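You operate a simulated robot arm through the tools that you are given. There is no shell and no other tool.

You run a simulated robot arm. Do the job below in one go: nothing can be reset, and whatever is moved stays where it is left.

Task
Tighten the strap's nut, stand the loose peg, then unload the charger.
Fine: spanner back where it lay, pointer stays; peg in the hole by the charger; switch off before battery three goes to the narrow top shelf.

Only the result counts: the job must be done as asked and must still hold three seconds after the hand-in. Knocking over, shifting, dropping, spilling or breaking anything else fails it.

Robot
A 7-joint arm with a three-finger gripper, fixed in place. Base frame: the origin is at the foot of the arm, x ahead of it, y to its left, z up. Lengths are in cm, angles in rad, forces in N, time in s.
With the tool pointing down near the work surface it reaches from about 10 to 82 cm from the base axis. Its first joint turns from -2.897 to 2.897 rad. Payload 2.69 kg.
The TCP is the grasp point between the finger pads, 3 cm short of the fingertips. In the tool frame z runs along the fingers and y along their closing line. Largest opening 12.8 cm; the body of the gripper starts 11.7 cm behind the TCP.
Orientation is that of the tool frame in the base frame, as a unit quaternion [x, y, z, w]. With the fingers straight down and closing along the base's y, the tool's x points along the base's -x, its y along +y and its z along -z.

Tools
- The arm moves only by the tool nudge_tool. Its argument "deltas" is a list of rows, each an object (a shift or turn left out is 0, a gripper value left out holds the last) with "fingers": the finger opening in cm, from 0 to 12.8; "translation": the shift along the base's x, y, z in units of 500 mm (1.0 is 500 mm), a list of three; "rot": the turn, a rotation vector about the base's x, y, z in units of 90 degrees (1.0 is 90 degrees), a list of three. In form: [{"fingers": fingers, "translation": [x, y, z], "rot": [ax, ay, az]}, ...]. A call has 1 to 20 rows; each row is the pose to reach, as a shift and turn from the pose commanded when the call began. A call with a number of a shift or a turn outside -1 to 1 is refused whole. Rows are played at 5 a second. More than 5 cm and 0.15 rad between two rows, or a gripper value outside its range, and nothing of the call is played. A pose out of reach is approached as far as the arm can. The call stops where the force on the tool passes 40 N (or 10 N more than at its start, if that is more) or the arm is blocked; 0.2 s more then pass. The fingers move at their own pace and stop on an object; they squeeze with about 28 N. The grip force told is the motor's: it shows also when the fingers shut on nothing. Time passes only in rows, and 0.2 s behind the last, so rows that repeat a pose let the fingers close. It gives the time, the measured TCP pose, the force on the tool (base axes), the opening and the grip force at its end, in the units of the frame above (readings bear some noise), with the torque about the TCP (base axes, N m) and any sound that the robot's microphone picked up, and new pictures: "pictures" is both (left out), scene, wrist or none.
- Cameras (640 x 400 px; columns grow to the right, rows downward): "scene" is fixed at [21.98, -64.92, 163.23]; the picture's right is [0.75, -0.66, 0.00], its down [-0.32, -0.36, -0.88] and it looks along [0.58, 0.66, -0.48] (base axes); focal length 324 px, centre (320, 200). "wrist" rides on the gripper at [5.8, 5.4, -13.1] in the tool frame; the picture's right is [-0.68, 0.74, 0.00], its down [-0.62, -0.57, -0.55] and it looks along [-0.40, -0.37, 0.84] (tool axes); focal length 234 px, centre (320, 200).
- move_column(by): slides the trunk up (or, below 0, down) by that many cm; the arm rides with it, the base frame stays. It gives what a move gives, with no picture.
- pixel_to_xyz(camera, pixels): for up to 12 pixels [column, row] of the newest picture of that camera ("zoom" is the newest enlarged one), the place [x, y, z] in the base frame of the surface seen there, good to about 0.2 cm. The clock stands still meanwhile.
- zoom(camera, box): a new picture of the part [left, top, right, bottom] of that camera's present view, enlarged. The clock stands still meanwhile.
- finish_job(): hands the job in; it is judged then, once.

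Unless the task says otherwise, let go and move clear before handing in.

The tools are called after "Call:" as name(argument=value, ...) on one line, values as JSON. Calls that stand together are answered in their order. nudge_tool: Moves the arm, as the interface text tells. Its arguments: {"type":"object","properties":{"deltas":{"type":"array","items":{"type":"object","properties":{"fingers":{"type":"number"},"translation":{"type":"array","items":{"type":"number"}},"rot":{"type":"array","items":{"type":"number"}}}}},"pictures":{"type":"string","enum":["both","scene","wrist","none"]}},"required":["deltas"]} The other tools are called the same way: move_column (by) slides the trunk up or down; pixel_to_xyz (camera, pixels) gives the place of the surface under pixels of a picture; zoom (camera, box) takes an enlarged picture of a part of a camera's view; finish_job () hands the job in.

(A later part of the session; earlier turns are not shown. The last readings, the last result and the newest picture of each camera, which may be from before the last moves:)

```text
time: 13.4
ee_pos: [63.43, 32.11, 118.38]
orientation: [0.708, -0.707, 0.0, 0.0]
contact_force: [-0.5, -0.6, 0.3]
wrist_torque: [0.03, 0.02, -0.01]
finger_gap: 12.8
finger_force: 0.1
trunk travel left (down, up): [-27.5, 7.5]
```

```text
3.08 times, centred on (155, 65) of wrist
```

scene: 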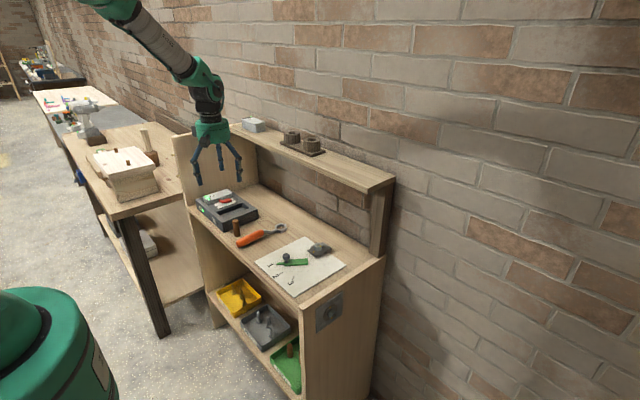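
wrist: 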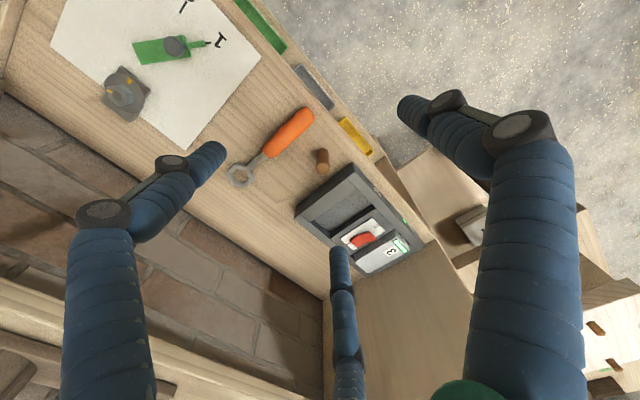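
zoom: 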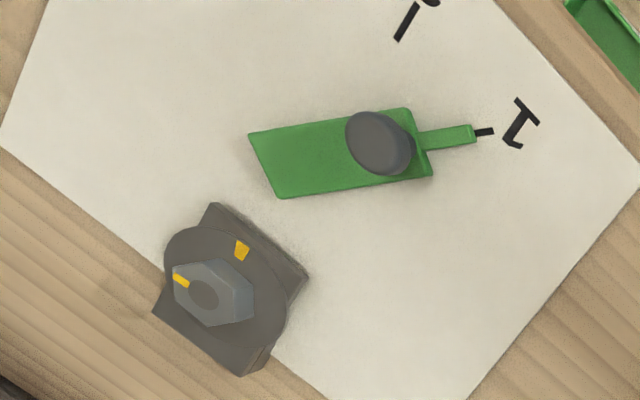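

The two sockets are ~3 cm holes with tops at z≈125 on the shelf. Now I'll measure the nut's and washer's marks, hex corners, and pointer knob from this view.

Call:
pixel_to_xyz(camera="zoom", pixels=[[205, 292], [176, 277], [188, 284], [242, 250], [240, 242], [175, 293], [207, 325], [252, 312], [235, 270], [250, 340], [285, 290], [170, 240]])

Call:
pixel_to_xyz(camera="zoom", pixels=[[375, 145], [360, 125], [400, 165], [470, 135], [425, 115], [430, 172], [282, 192], [255, 135], [300, 160], [215, 210], [305, 275], [245, 370]])

Call:
zoom(camera="wrist", box=[100, 60, 155, 125])

```text
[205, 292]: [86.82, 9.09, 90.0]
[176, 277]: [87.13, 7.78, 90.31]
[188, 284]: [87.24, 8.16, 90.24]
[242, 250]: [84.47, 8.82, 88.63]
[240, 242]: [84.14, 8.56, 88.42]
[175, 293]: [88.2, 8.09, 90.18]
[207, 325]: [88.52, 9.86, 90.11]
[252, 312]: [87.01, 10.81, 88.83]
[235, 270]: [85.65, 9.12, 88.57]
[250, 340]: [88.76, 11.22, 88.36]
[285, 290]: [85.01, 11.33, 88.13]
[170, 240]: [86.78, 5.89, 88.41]
```

```text
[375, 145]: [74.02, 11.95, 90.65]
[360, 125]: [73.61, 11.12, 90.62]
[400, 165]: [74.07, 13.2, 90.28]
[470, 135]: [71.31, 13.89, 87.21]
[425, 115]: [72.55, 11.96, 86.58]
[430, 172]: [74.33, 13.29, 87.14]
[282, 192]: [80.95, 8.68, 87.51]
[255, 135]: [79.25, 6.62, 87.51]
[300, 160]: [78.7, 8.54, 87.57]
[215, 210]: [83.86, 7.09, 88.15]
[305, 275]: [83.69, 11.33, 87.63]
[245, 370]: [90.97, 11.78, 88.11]
```

```text
6.15 times, centred on (128, 92) of wrist
```

zoom: 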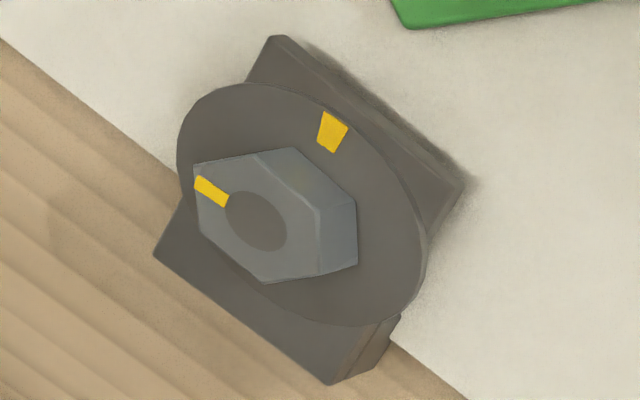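

Querying hex corners and marks in this sharper zoom to fix nut centre, orientation and required turn.

Call:
pixel_to_xyz(camera="zoom", pixels=[[200, 170], [255, 160], [312, 212], [313, 268], [265, 277], [202, 226], [256, 221], [203, 186], [222, 200], [334, 124], [331, 146], [256, 240]])

Call:
pixel_to_xyz(camera="zoom", pixels=[[200, 170], [255, 160], [312, 212], [313, 268], [265, 277], [202, 226], [256, 221], [203, 186], [222, 200], [334, 124], [331, 146], [256, 221]])

Call:
pixel_to_xyz(camera="zoom", pixels=[[190, 110], [180, 150], [235, 90], [300, 92], [360, 135], [400, 190], [420, 250], [415, 295], [370, 322], [300, 310], [240, 270], [345, 240]])

```text
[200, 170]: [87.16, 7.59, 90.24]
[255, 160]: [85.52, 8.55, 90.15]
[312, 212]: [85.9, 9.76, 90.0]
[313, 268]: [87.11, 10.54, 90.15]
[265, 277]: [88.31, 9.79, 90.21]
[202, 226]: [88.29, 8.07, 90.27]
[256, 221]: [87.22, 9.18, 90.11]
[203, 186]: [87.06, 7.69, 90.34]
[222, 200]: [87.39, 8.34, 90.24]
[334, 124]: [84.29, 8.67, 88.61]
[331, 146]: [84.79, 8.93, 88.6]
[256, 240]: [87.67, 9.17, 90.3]
```

```text
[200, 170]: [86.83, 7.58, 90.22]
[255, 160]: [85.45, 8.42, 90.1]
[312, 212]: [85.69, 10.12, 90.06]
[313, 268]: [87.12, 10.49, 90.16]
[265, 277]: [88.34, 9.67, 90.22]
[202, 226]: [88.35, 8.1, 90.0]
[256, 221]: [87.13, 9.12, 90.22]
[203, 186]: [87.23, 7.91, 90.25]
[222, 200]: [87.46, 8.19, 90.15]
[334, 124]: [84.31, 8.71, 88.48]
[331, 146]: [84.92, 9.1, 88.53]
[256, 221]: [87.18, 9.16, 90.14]
```

```text
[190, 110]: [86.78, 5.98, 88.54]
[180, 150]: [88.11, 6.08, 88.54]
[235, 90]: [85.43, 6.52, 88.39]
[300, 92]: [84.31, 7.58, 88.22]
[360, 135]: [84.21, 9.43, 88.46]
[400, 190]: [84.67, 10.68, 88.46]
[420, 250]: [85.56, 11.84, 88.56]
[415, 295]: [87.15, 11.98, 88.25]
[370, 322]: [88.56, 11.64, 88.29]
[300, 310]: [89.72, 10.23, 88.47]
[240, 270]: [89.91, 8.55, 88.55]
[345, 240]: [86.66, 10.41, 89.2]
```

Nut centre ≈(87.0, 9.0), corners at about -95°+60k°, its mark near -81°, washer mark near 184°: about 90° clockwise. Now the spanner ring geometry and handle sides.

Call:
zoom(camera="wrist", box=[220, 145, 275, 195])

Call:
zoom(camera="scene", box=[235, 215, 295, 255])

Call:
pixel_to_xyz(camera="zoom", pixels=[[30, 330], [60, 300], [120, 270], [180, 240], [220, 215], [45, 370], [150, 320], [200, 270], [190, 300], [60, 335], [110, 330], [230, 240]])

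```text
8.00 times, centred on (248, 170) of wrist
```

zoom: 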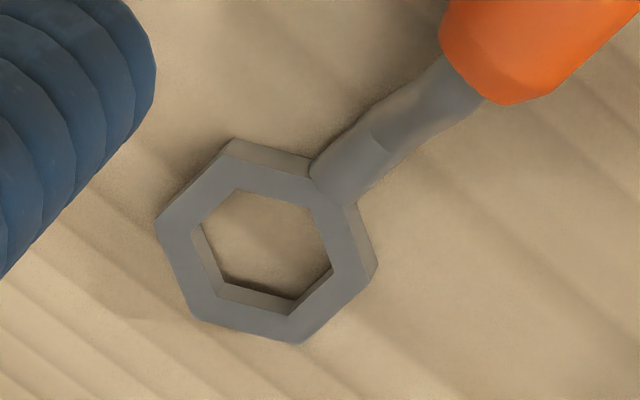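

```text
10.00 times, centred on (265, 235) of scene
```

zoom: 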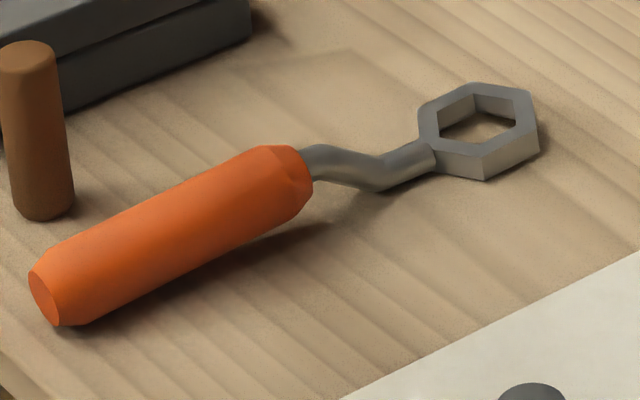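

```text
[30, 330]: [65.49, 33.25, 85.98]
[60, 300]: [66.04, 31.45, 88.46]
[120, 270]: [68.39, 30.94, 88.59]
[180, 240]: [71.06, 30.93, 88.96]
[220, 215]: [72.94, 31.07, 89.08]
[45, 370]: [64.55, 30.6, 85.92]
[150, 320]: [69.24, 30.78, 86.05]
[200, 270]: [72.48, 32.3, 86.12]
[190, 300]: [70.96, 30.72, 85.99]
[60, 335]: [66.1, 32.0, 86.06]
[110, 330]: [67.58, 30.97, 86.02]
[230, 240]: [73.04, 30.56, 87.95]
```

Re-zooming the ring in the wrist view to read corners in base coordinates.

Call:
zoom(camera="wrist", box=[220, 145, 275, 195])

Call:
pixel_to_xyz(camera="zoom", pixels=[[160, 218], [232, 156], [325, 175], [370, 272], [300, 338], [195, 315], [232, 183], [313, 198], [337, 270], [294, 318], [215, 300], [190, 226]])

Call:
pixel_to_xyz(camera="zoom", pixels=[[350, 170], [380, 130], [420, 100], [450, 75], [480, 50], [520, 40], [560, 30], [600, 20], [340, 190], [365, 155], [265, 250], [350, 240]])

Call:
zoom(camera="wrist", box=[270, 95, 325, 145])

Call:
pixel_to_xyz(camera="zoom", pixels=[[280, 120], [300, 140], [320, 160], [340, 180], [360, 200], [200, 210], [220, 230], [240, 250], [260, 270], [380, 110], [400, 90], [345, 100]])

```text
8.00 times, centred on (248, 170) of wrist
```

zoom: 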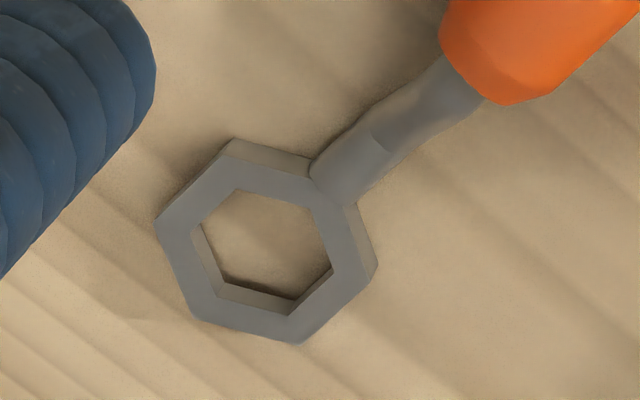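

```text
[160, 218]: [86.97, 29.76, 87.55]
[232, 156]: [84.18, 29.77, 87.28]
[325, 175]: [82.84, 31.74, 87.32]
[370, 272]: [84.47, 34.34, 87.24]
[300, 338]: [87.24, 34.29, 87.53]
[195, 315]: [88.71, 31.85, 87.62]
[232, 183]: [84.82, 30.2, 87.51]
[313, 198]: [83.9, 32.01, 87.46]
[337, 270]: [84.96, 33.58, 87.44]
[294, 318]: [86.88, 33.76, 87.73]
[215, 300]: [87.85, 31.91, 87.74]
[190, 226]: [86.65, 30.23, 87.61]
```

```text
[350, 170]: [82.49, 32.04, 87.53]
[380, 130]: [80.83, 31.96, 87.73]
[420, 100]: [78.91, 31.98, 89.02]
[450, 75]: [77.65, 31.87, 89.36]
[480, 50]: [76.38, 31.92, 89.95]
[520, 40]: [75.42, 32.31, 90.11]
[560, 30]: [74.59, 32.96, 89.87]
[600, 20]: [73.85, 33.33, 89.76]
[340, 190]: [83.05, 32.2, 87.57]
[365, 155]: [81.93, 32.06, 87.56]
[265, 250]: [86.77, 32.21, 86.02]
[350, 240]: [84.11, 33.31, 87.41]
```

```text
8.00 times, centred on (298, 120) of wrist
```

zoom: 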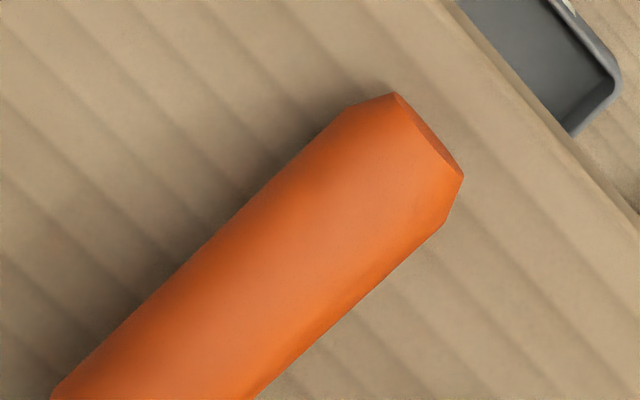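

```text
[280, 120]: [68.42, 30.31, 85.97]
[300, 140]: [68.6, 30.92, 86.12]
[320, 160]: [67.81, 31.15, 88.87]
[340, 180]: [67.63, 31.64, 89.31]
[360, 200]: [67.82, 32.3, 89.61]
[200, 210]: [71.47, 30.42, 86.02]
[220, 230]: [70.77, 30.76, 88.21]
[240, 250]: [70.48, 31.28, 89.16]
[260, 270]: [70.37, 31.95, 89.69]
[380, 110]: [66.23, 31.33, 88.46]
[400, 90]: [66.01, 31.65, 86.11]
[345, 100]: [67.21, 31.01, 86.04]
```

Ring inner corners point along the handle, so on the nut the handle can lie at about 205°, 265° or 145°. The knob at (74,12) blocks swinging through 167°, so I'd ratchet between ~245° and ~187°; first I'll test whether the arm reaches the 245° handle position (empty, above the table).

Call:
nudge_tool(deltas=[{"translation": [0.032, -0.067, -0.024], "rot": [0, 0, -0.025]}, {"translation": [0.065, -0.134, -0.049], "rot": [0, 0, -0.05]}, {"translation": [0.097, -0.201, -0.073], "rot": [0, 0, -0.076]}, {"translation": [0.129, -0.268, -0.097], "rot": [0, 0, -0.101]}, {"translation": [0.162, -0.335, -0.122], "rot": [0, 0, -0.126]}, {"translation": [0.194, -0.403, -0.146], "rot": [0, 0, -0.152]}, {"translation": [0.227, -0.47, -0.17], "rot": [0, 0, -0.177]}, {"translation": [0.259, -0.537, -0.195], "rot": [0, 0, -0.202]}, {"translation": [0.291, -0.604, -0.219], "rot": [0, 0, -0.227]}, {"translation": [0.324, -0.671, -0.243], "rot": [0, 0, -0.253]}, {"translation": [0.356, -0.738, -0.268], "rot": [0, 0, -0.278]}, {"translation": [0.356, -0.738, -0.268], "rot": [0, 0, -0.278]}])

Call:
pixel_to_xyz(camera="scene", pixels=[[240, 136], [270, 150], [300, 163], [340, 180], [370, 192], [385, 188], [368, 196], [300, 168], [350, 160], [320, 150]])

```text
time: 16.0
ee_pos: [81.22, -4.75, 104.79]
orientation: [-0.536, 0.844, 0.0, 0.0]
contact_force: [0.3, -0.6, -0.5]
wrist_torque: [0.01, 0.03, 0.01]
finger_gap: 12.78
finger_force: 0.2
trunk travel left (down, up): [-27.5, 7.5]
```

scene: 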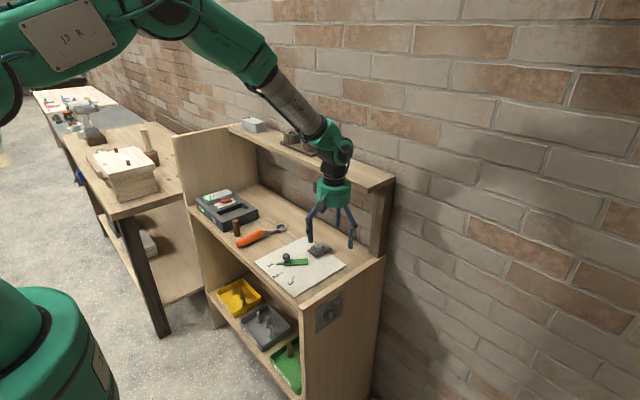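
wrist: 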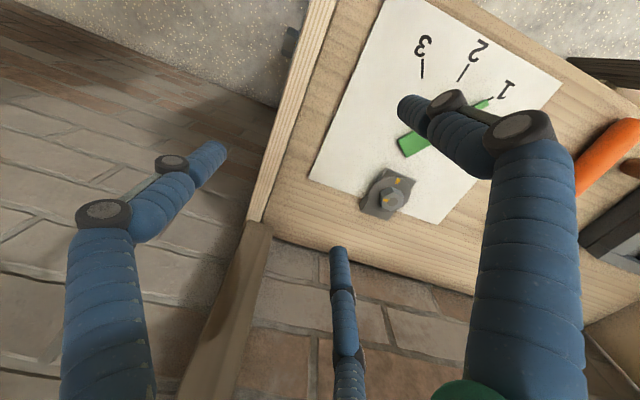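

```text
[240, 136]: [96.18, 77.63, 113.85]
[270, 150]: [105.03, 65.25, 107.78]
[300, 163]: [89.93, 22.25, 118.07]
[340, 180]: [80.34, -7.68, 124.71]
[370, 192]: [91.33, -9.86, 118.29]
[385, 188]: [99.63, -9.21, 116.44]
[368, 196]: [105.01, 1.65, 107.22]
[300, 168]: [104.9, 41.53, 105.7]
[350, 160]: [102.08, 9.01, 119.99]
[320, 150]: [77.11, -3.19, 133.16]
```

It reached the 245° spot at z≈105. I'll close the fingers some and test it low (z≈93) and a bit farther, where the work would happen.

Call:
nudge_tool(deltas=[{"fingers": 4, "translation": [0, 0, -0.06]}, {"fingers": 4, "translation": [0, 0, -0.12]}, {"fingers": 4, "translation": [0, 0, -0.18]}, {"fingers": 4, "translation": [0, 0, -0.23]}, {"fingers": 4, "translation": [0, 0, -0.23]}, {"fingers": 4, "translation": [0.02, -0.01, -0.23]}, {"fingers": 4, "translation": [0.04, -0.02, -0.23]}, {"fingers": 4, "translation": [0.04, -0.02, -0.23]}])

```text
time: 17.8
ee_pos: [83.07, -5.86, 93.21]
orientation: [-0.537, 0.843, -0.001, 0.0]
contact_force: [-0.6, 0.0, -0.3]
wrist_torque: [0.03, 0.01, 0.0]
finger_gap: 3.97
finger_force: 0.0
trunk travel left (down, up): [-27.5, 7.5]
```

scene: 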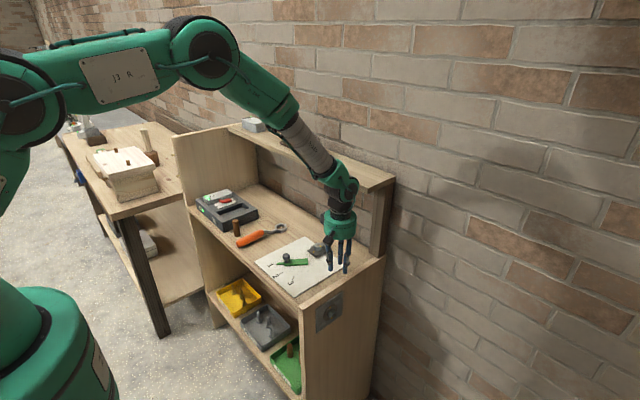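
wrist: 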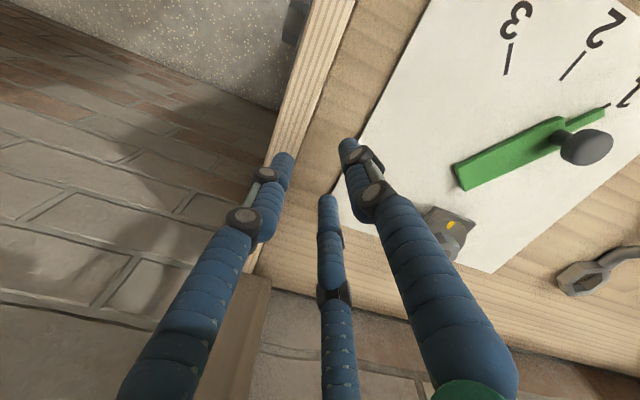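

Reach at the 245° position is fine (83 cm). Now back up and over to the spanner's handle at (71, 32), turning the hand to close across it.

Call:
nudge_tool(deltas=[{"translation": [-0.01, 0, 0.08]}, {"translation": [-0.02, 0, 0.16]}, {"translation": [-0.03, 0.0, 0.24]}, {"fingers": 7, "translation": [-0.053, 0.084, 0.24], "rot": [0, 0, -0.08]}, {"translation": [-0.077, 0.168, 0.24], "rot": [0, 0, -0.16]}, {"translation": [-0.1, 0.252, 0.24], "rot": [0, 0, -0.24]}, {"translation": [-0.124, 0.337, 0.24], "rot": [0, 0, -0.32]}, {"translation": [-0.147, 0.421, 0.24], "rot": [0, 0, -0.4]}, {"translation": [-0.171, 0.505, 0.24], "rot": [0, 0, -0.48]}, {"translation": [-0.194, 0.589, 0.24], "rot": [0, 0, -0.56]}, {"translation": [-0.218, 0.673, 0.24], "rot": [0, 0, -0.64]}, {"translation": [-0.2414, 0.757, 0.24], "rot": [0, 0, -0.722]}, {"translation": [-0.2414, 0.757, 0.14], "rot": [0, 0, -0.722]}, {"translation": [-0.2414, 0.757, 0.1], "rot": [0, 0, -0.722]}, {"translation": [-0.2414, 0.757, 0.1], "rot": [0, 0, -0.722]}])

Call:
zoom(camera="scene", box=[210, 180, 330, 265])

```text
time: 21.0
ee_pos: [70.88, 32.25, 98.4]
orientation: [0.0, 1.0, 0.0, 0.0]
contact_force: [-0.3, 0.3, 0.3]
wrist_torque: [-0.02, 0.01, 0.02]
finger_gap: 7.02
finger_force: 0.0
trunk travel left (down, up): [-27.5, 7.5]
```

scene: 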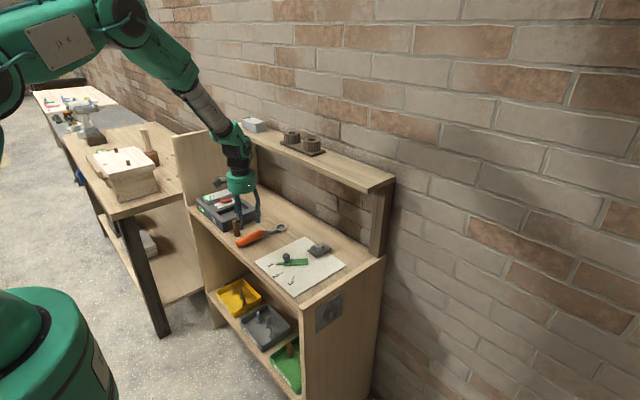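
wrist: 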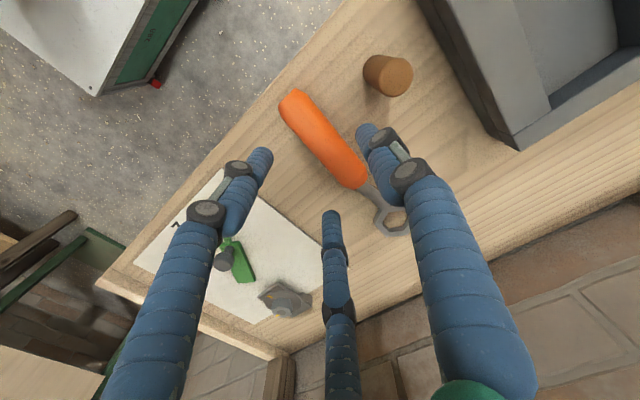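

```text
4.71 times, centred on (270, 222) of scene
```

zoom: 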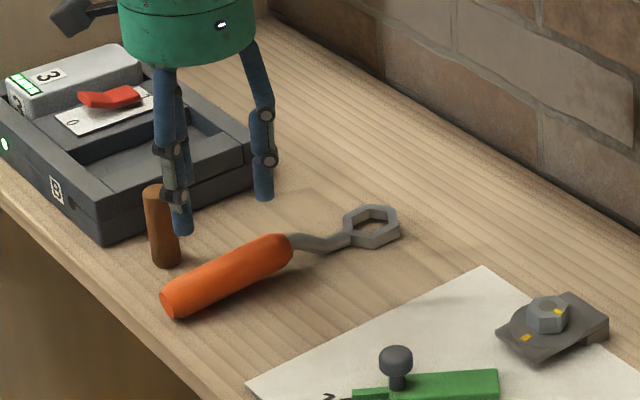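

The hand is above the handle (wrist (325,145) lies under the grasp axis). Descending to z≈89.5 with a 7 cm opening, then closing.

Call:
nudge_tool(deltas=[{"fingers": 7, "translation": [0, -0.002, -0.06]}, {"translation": [0, -0.002, -0.12]}, {"translation": [0, -0.002, -0.16]}, {"translation": [0, -0.002, -0.176]}, {"translation": [0, -0.002, -0.176]}])

Call:
zoom(camera="scene", box=[210, 195, 310, 265])

```text
time: 22.2
ee_pos: [70.94, 32.04, 89.47]
orientation: [0.0, 1.0, 0.0, 0.0]
contact_force: [-0.7, -0.4, -0.3]
wrist_torque: [-0.01, -0.01, -0.02]
finger_gap: 6.99
finger_force: 0.1
trunk travel left (down, up): [-27.5, 7.5]
```

scene: 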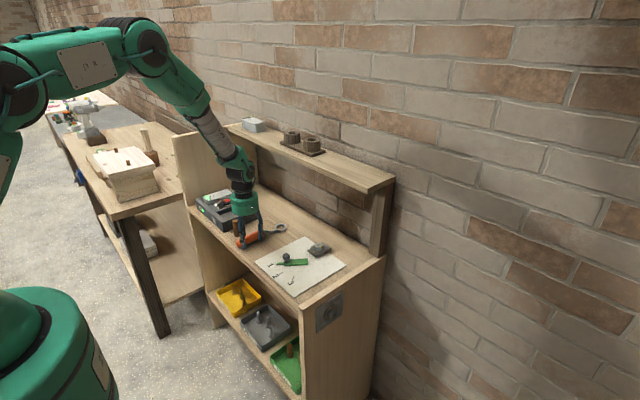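
wrist: 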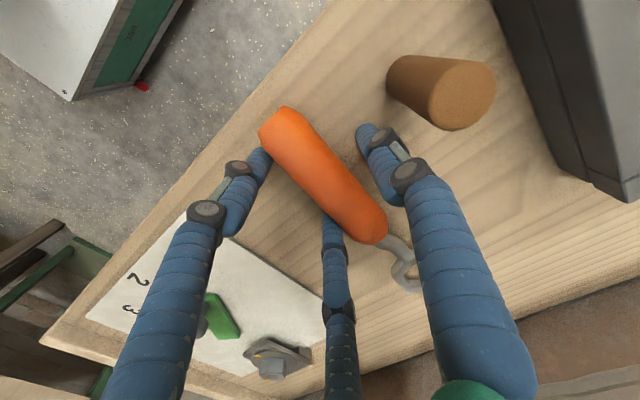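

```text
5.71 times, centred on (260, 230) of scene
```

zoom: 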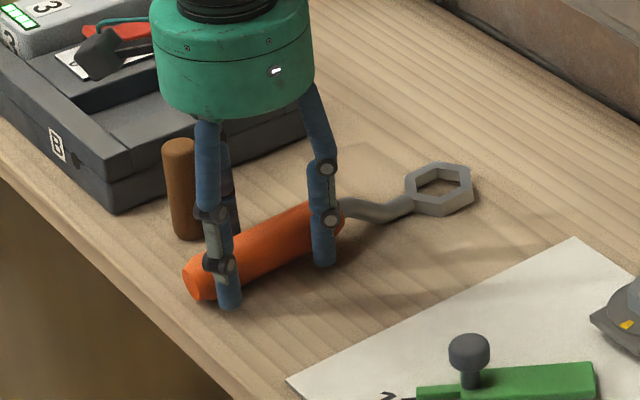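

The handle lies between one finger on the far side and two on the near side. Closing.

Call:
nudge_tool(deltas=[{"fingers": 3}, {"fingers": 1}, {"fingers": 1}, {"fingers": 1}, {"fingers": 1}])

Call:
zoom(camera="scene", box=[210, 195, 310, 265])

```text
time: 23.4
ee_pos: [70.95, 31.95, 89.59]
orientation: [-0.001, 1.0, 0.001, 0.0]
contact_force: [-0.3, -0.6, 0.8]
wrist_torque: [0.01, -0.01, -0.09]
finger_gap: 4.58
finger_force: 27.9
trunk travel left (down, up): [-27.5, 7.5]
```

scene: 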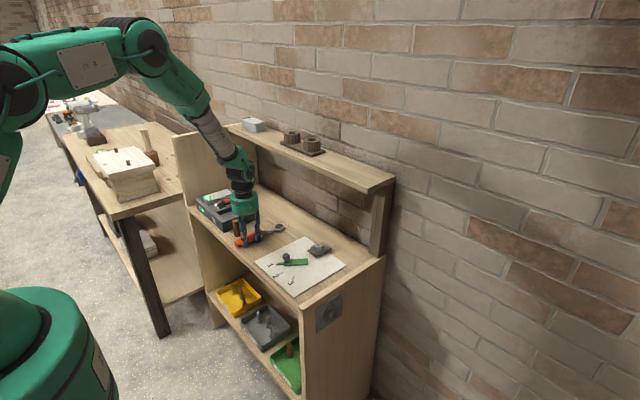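
wrist: 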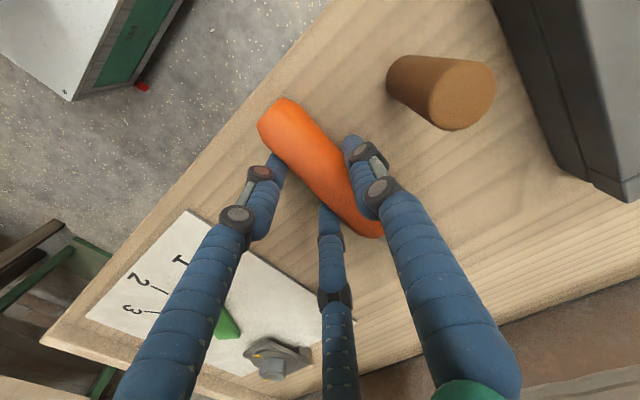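

```text
5.71 times, centred on (260, 230) of scene
```

zoom: 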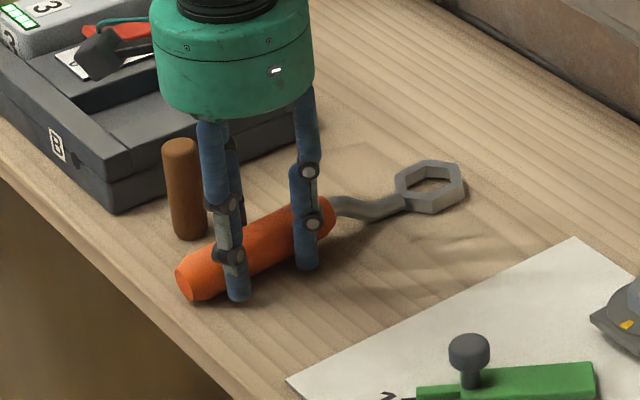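

The grip closed at 4.58 cm; the three jaws are real and centric, so the handle slid slightly (~0.5 cm in +y). I'll measure the ring's present place before lifting.

Call:
zoom(camera="scene", box=[255, 215, 300, 245])

Call:
pixel_to_xyz(camera="scene", pixels=[[284, 227], [280, 233], [290, 232], [292, 227], [286, 222], [279, 226], [236, 243], [246, 237]])

```text
13.33 times, centred on (278, 230) of scene
```

zoom: 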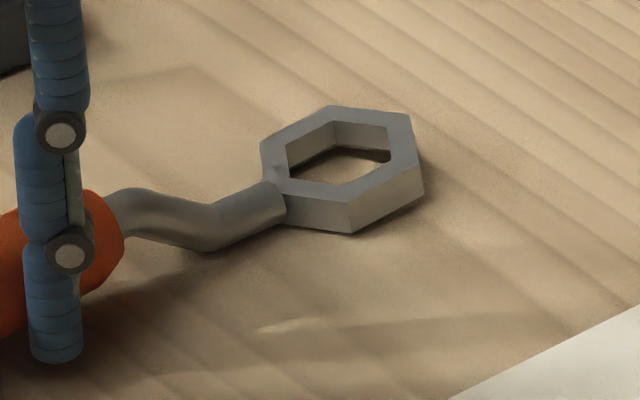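

```text
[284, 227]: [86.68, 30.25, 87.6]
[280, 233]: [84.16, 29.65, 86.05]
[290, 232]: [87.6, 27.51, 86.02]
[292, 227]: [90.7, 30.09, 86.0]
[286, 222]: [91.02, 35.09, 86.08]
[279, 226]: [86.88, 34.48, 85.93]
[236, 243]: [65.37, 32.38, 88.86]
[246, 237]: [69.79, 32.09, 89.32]
```

Call:
pixel_to_xyz(camera="zoom", pixels=[[266, 147], [332, 109], [405, 118], [416, 165], [347, 198], [283, 190], [286, 160], [333, 123], [389, 129], [393, 158], [340, 187], [295, 176]])

Call:
pixel_to_xyz(camera="zoom", pixels=[[120, 195], [150, 200], [180, 215], [210, 220], [240, 205], [265, 195], [20, 240], [10, 280], [110, 230], [100, 260]])

```text
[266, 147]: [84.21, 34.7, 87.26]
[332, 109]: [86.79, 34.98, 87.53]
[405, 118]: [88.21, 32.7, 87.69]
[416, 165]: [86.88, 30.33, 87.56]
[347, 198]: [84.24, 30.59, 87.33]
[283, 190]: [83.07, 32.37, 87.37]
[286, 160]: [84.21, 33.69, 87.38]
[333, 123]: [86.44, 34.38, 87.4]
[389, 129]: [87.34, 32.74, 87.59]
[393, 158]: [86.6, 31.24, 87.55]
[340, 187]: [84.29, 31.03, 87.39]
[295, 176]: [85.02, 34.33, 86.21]
```

```text
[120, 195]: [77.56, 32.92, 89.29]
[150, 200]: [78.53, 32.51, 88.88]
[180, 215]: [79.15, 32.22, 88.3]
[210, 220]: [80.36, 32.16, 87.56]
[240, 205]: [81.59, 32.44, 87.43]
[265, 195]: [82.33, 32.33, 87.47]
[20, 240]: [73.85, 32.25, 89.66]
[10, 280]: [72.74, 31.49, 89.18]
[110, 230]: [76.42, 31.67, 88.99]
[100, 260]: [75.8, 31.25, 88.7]
```

The ring centre is now (85.57, 32.61), i.e. 14.6 cm ahead of the TCP and 0.66 to its left, tilted up a few degrees. Lifting 6 cm and checking for sag.

Call:
nudge_tool(deltas=[{"fingers": 1, "translation": [0, 0, 0.03]}, {"translation": [0, 0, 0.07]}, {"translation": [0, 0, 0.12]}, {"translation": [0, 0, 0.16]}, {"translation": [0, 0, 0.16]}])

Call:
zoom(camera="scene", box=[225, 190, 315, 250])

```text
time: 24.6
ee_pos: [71.05, 32.09, 97.47]
orientation: [-0.001, 1.0, 0.0, 0.0]
contact_force: [-0.1, 0.1, 0.8]
wrist_torque: [0.02, -0.05, 0.01]
finger_gap: 1.0
finger_force: 0.0
trunk travel left (down, up): [-27.5, 7.5]
```

scene: 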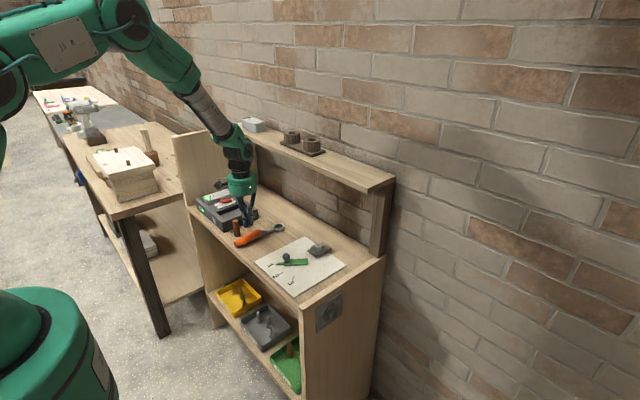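
wrist: 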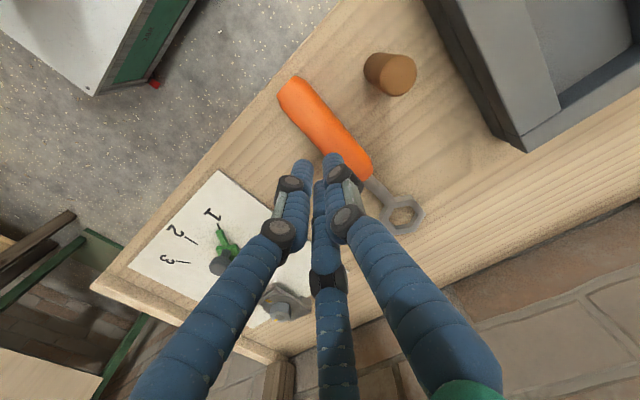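

```text
6.67 times, centred on (270, 220) of scene
```

zoom: 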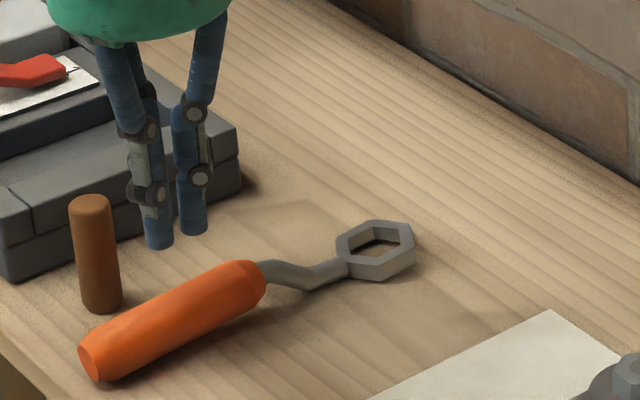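

The spanner slipped out during the lift and still lies on the table (fingers empty, gap 1.0). I'll regrip lower (z≈89.1) and nearer its balance point (x≈73.5), then lift slowly.

Call:
nudge_tool(deltas=[{"fingers": 7, "translation": [0.02, -0.002, 0]}, {"fingers": 7, "translation": [0.05, -0.002, 0]}, {"fingers": 7, "translation": [0.05, -0.002, -0.05]}, {"fingers": 7, "translation": [0.05, -0.002, -0.1]}, {"fingers": 7, "translation": [0.05, -0.002, -0.14]}, {"fingers": 7, "translation": [0.05, -0.002, -0.168]}, {"fingers": 7, "translation": [0.05, -0.002, -0.168]}])

Call:
zoom(camera="scene", box=[225, 200, 305, 255])

Call:
zoom(camera="wrist", box=[220, 90, 440, 260])

```text
time: 26.2
ee_pos: [73.67, 31.81, 89.25]
orientation: [0.001, 1.0, 0.001, 0.0]
contact_force: [1.1, 0.7, -0.2]
wrist_torque: [-0.05, 0.01, 0.0]
finger_gap: 7.0
finger_force: 0.1
trunk travel left (down, up): [-27.5, 7.5]
```

scene: 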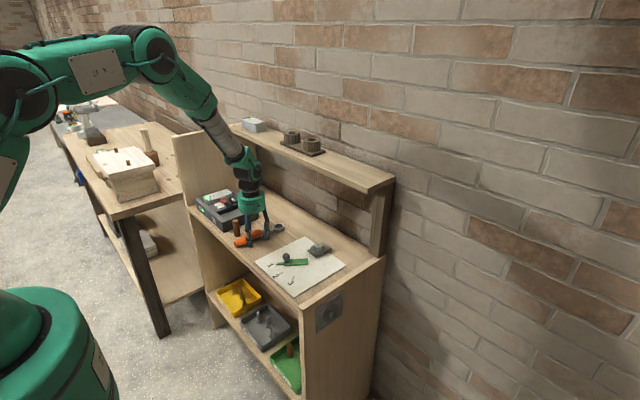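
wrist: 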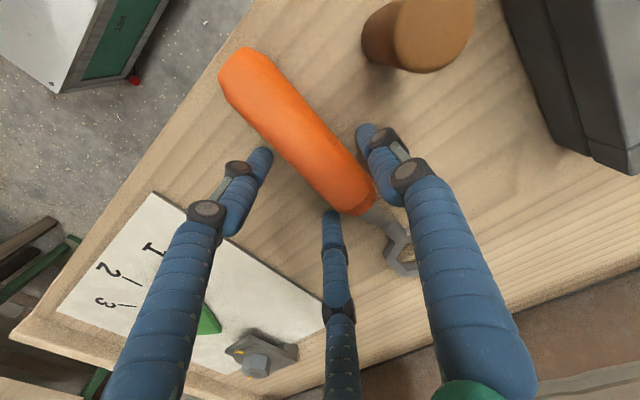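

```text
7.27 times, centred on (265, 228) of scene
```

zoom: 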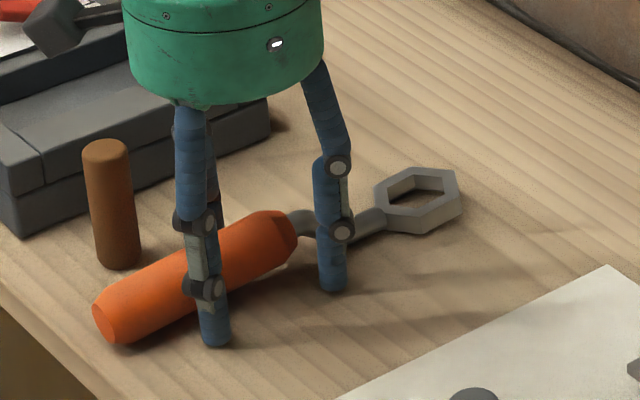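

```text
2.35 times, centred on (330, 175) of wrist
```

zoom: 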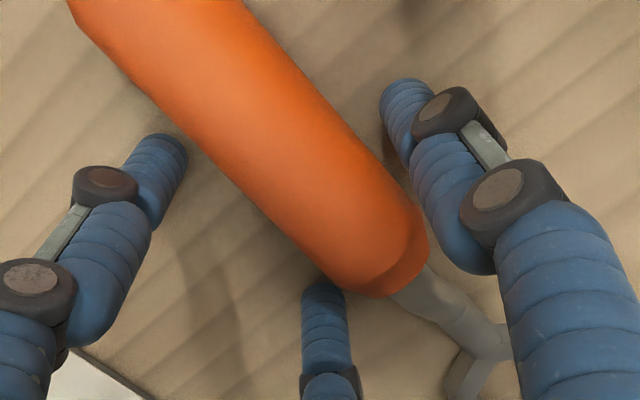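

The forward near-side finger would land right at the handle's end, so I'll back up 1.3 cm, then close and lift gently.

Call:
nudge_tool(deltas=[{"fingers": 7, "translation": [-0.026, 0.003, -0.002]}, {"fingers": 4, "translation": [-0.026, 0.003, -0.002]}, {"fingers": 0, "translation": [-0.026, 0.003, -0.002]}, {"fingers": 0, "translation": [-0.026, 0.003, -0.002]}, {"fingers": 0, "translation": [-0.026, 0.003, -0.002]}, {"fingers": 0, "translation": [-0.026, 0.003, -0.002]}])

Call:
nudge_tool(deltas=[{"fingers": 0, "translation": [0, 0, 0.005]}, {"fingers": 0, "translation": [0, 0, 0.01]}, {"fingers": 0, "translation": [0, 0, 0.015]}, {"fingers": 0, "translation": [0, 0, 0.02]}, {"fingers": 0, "translation": [0, 0, 0.02]}])

Call:
zoom(camera="scene", box=[225, 200, 305, 255])

```text
time: 27.6
ee_pos: [72.43, 31.98, 89.09]
orientation: [0.0, 1.0, -0.001, 0.0]
contact_force: [0.7, 0.6, 3.9]
wrist_torque: [0.04, 0.02, 0.01]
finger_gap: 4.53
finger_force: 27.9
trunk travel left (down, up): [-27.5, 7.5]
```

scene: 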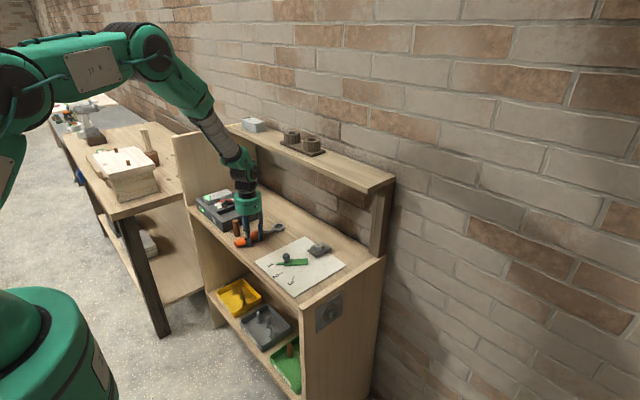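
wrist: 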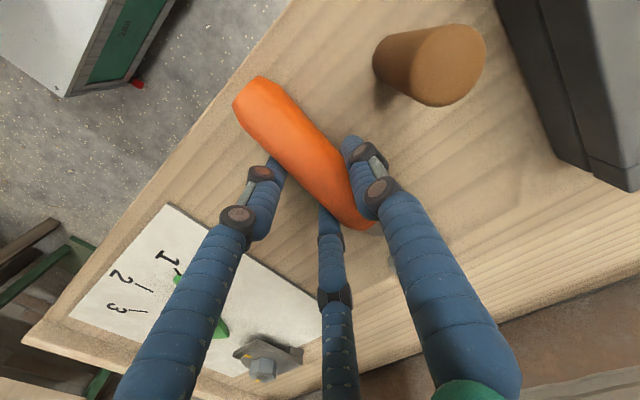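

```text
time: 28.8
ee_pos: [72.23, 32.17, 90.06]
orientation: [0.0, 1.0, 0.001, 0.001]
contact_force: [1.1, -0.2, -2.8]
wrist_torque: [-0.01, 0.02, 0.05]
finger_gap: 4.51
finger_force: 28.0
trunk travel left (down, up): [-27.5, 7.5]
```

scene: 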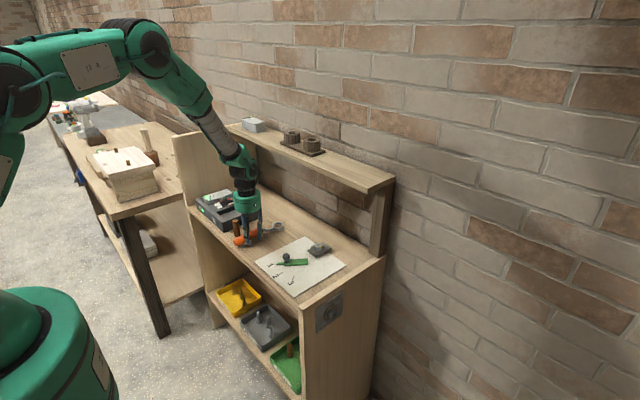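
wrist: 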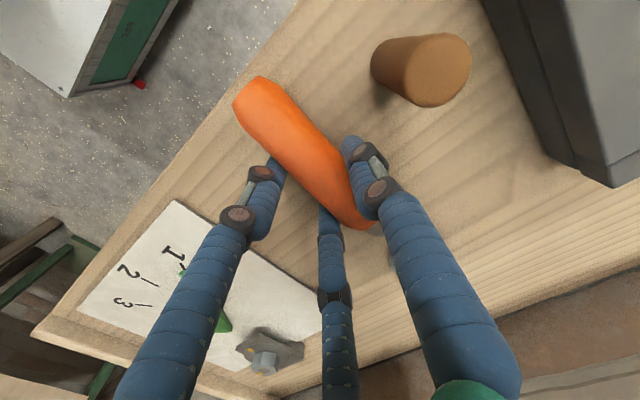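

```text
7.27 times, centred on (265, 228) of scene
```

zoom: 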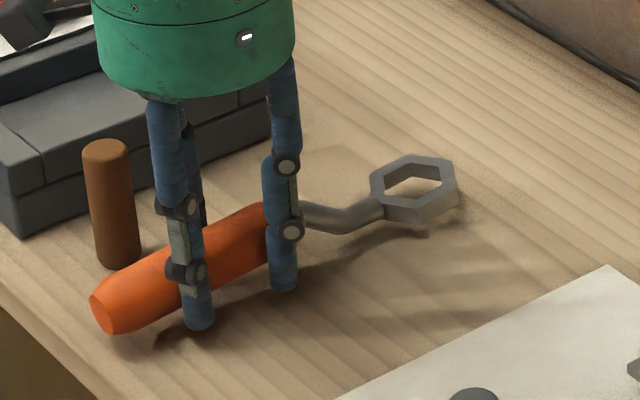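

Now it holds (ring lifted, gap 4.51, grip 28 N). Raising further slowly.

Call:
nudge_tool(deltas=[{"fingers": 0, "translation": [0, 0, 0.015]}, {"fingers": 0, "translation": [0, 0, 0.03]}, {"fingers": 0, "translation": [0, 0, 0.05]}, {"fingers": 0, "translation": [0, 0, 0.07]}, {"fingers": 0, "translation": [0, 0, 0.09]}, {"fingers": 0, "translation": [0, 0, 0.11]}, {"fingers": 0, "translation": [0, 0, 0.13]}, {"fingers": 0, "translation": [0, 0, 0.14]}, {"fingers": 0, "translation": [0, 0, 0.14]}])

Call:
zoom(camera="scene", box=[225, 190, 305, 245])

```text
time: 30.8
ee_pos: [72.34, 31.97, 97.02]
orientation: [0.0, 1.0, 0.0, 0.0]
contact_force: [0.1, -0.2, -1.1]
wrist_torque: [0.02, 0.03, 0.03]
finger_gap: 4.53
finger_force: 27.9
trunk travel left (down, up): [-27.5, 7.5]
```

scene: 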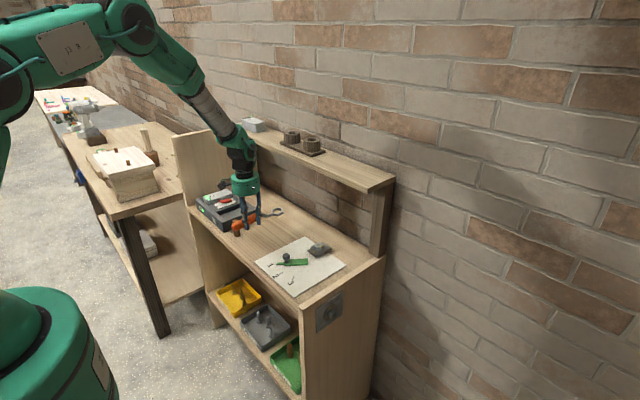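
wrist: 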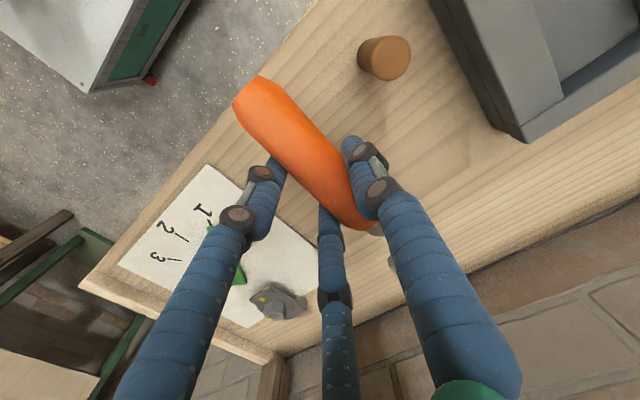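

```text
7.27 times, centred on (265, 218) of scene
```

zoom: 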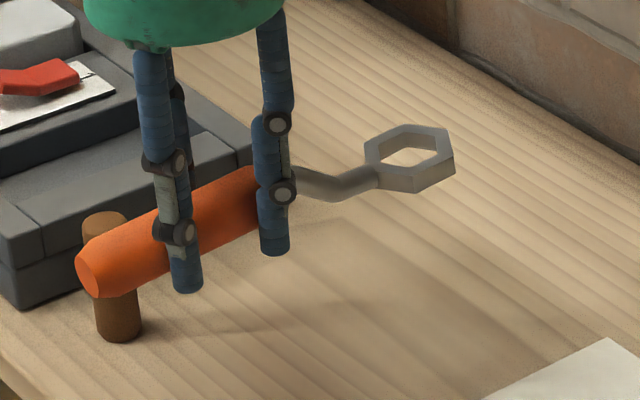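

Spanner held aloft; nothing beneath it. Measuring the ring's pose relative to the TCP.

Call:
zoom(camera="scene", box=[262, 200, 292, 220])

```text
16.00 times, centred on (277, 210) of scene
```

zoom: 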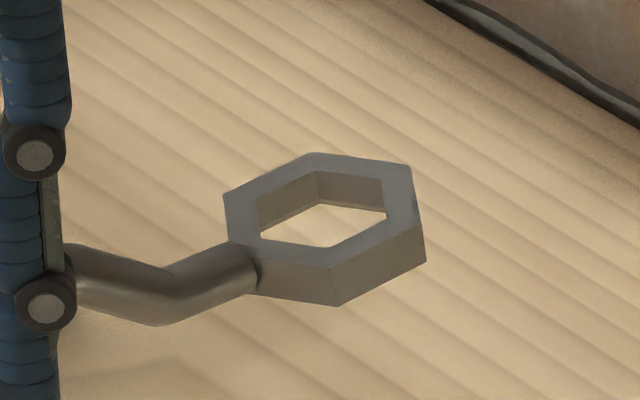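

Call:
pixel_to_xyz(camera="zoom", pixels=[[228, 195], [312, 156], [406, 169], [417, 224], [332, 262], [237, 240], [255, 200], [316, 172], [384, 182], [388, 214], [325, 247], [262, 237]])

Call:
pixel_to_xyz(camera="zoom", pixels=[[228, 195], [312, 156], [406, 169], [417, 224], [332, 262], [237, 240], [100, 260], [130, 265], [180, 270], [240, 255], [335, 300], [420, 258]])

```text
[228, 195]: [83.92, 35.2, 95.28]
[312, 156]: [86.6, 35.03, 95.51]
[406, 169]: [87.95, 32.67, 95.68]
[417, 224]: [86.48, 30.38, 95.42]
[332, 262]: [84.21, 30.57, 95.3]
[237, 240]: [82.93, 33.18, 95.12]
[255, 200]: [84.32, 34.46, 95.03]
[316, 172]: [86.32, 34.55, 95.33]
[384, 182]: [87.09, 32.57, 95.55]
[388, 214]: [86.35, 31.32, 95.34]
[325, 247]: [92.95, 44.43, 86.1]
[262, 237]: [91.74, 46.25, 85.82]
```

```text
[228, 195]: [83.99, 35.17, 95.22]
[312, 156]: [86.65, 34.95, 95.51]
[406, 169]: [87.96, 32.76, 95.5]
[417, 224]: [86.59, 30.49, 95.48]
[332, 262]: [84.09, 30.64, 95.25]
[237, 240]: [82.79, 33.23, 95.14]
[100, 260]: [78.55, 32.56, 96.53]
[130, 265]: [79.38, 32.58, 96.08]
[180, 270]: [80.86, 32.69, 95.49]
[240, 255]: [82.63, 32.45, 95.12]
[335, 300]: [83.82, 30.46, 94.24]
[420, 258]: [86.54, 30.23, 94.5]
```

Ring centre sits (13.0, +0.88) from the TCP, top 1.65 below it, pitched up ~5°. Refining the nut orientation from the scene camera now.

Call:
zoom(camera="scene", box=[305, 238, 332, 256])

```text
16.00 times, centred on (318, 247) of scene
```

zoom: 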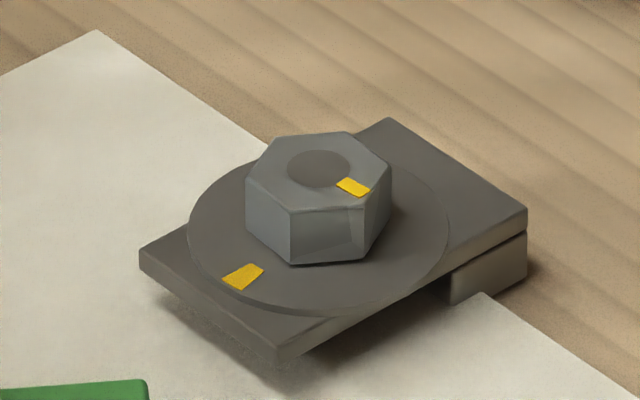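

Call:
pixel_to_xyz(camera="zoom", pixels=[[251, 178], [278, 141], [348, 136], [387, 165], [363, 201], [290, 209], [319, 171], [345, 183], [363, 190], [233, 283], [253, 270], [320, 168]])

Call:
pixel_to_xyz(camera="zoom", pixels=[[251, 178], [278, 141], [348, 136], [387, 165], [363, 201], [290, 209], [319, 171], [345, 183], [363, 190], [233, 283], [253, 270], [320, 168]])

Call:
pixel_to_xyz(camera="zoom", pixels=[[251, 178], [278, 141], [348, 136], [387, 165], [363, 201], [290, 209], [319, 171], [345, 183], [363, 190], [233, 283], [253, 270], [320, 168]])

```text
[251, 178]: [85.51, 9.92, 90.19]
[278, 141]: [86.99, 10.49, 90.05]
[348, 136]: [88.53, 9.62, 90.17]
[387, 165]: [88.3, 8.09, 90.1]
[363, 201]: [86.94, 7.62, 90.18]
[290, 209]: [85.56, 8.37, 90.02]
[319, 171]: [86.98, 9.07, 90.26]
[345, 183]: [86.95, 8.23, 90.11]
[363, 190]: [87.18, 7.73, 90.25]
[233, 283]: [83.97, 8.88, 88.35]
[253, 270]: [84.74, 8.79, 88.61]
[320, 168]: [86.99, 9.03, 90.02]
```

```text
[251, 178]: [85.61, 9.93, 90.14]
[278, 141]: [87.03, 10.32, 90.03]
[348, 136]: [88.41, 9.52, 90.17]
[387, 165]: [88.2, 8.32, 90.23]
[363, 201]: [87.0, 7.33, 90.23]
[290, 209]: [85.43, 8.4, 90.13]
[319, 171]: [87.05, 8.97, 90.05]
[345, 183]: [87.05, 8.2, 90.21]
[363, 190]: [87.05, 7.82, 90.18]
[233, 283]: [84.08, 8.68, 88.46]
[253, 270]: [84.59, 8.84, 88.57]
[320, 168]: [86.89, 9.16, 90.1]
```

```text
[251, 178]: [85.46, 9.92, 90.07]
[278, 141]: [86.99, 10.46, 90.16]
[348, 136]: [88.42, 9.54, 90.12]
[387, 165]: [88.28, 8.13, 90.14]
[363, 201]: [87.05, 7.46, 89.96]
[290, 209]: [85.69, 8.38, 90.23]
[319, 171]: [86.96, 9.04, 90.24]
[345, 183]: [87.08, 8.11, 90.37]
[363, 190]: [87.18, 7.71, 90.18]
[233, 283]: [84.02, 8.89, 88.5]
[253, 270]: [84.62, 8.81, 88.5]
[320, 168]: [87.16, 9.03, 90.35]
```

Nut corners sit near 206°/146°/86°, nut mark at about -83°, washer mark at 184° — so about 93° clockwise. First I'll raise 3 cm and pitch 5° to level the ring, and check.

Call:
nudge_tool(deltas=[{"fingers": 0, "translation": [0, 0, 0.02], "rot": [0, 0.014, 0]}, {"fingers": 0, "translation": [0, 0, 0.04], "rot": [0, 0.028, 0]}, {"fingers": 0, "translation": [0, 0, 0.06], "rot": [0, 0.042, 0]}, {"fingers": 0, "translation": [0, 0, 0.06], "rot": [0, 0.056, 0]}, {"fingers": 0, "translation": [0, 0, 0.06], "rot": [0, 0.056, 0]}], pictures="scene")

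Call:
zoom(camera="scene", box=[262, 194, 292, 214])

```text
time: 32.0
ee_pos: [72.33, 32.16, 100.16]
orientation: [0.001, 0.999, -0.001, -0.045]
contact_force: [0.1, -0.4, -2.6]
wrist_torque: [-0.02, 0.04, 0.02]
finger_gap: 4.52
finger_force: 28.1
trunk travel left (down, up): [-27.5, 7.5]
```

scene: 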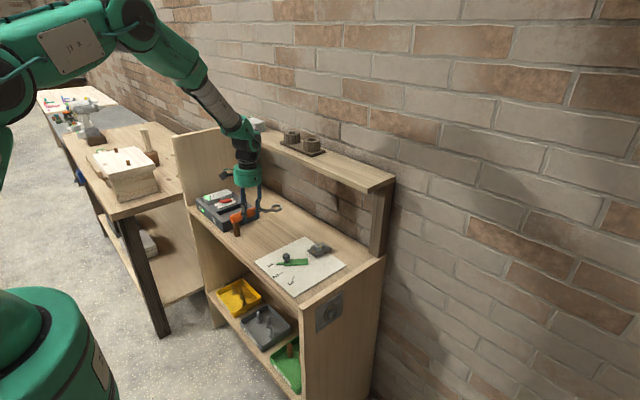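

```text
16.00 times, centred on (277, 204) of scene
```

zoom: 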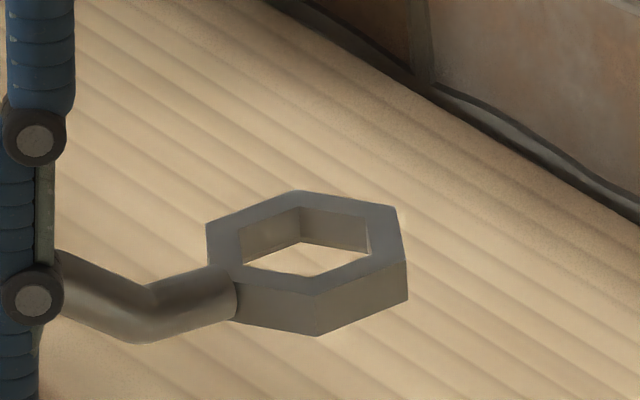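

Call:
pixel_to_xyz(camera="zoom", pixels=[[212, 227], [298, 194], [390, 210], [400, 260], [318, 290], [222, 268], [245, 235], [300, 208], [364, 220], [368, 250], [310, 275], [240, 260]])

Call:
pixel_to_xyz(camera="zoom", pixels=[[212, 227], [298, 194], [390, 210], [400, 260], [318, 290], [222, 268], [318, 330], [403, 296], [100, 280], [150, 295], [200, 285], [232, 285]])

```text
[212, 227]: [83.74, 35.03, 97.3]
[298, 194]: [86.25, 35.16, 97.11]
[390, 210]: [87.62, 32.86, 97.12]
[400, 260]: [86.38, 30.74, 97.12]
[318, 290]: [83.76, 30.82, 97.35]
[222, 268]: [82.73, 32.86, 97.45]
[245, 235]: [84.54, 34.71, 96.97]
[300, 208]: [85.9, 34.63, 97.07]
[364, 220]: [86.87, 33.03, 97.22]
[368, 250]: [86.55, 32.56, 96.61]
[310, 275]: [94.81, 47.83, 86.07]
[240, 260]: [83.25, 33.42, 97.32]
```

```text
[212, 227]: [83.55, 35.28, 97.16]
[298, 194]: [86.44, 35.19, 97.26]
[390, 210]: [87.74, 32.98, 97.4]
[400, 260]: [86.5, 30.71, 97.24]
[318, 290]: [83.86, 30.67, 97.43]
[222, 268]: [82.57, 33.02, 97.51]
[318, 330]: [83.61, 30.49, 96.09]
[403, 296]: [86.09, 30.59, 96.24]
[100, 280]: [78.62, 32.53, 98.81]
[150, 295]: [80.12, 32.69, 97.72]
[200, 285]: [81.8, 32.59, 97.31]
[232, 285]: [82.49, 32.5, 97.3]
```

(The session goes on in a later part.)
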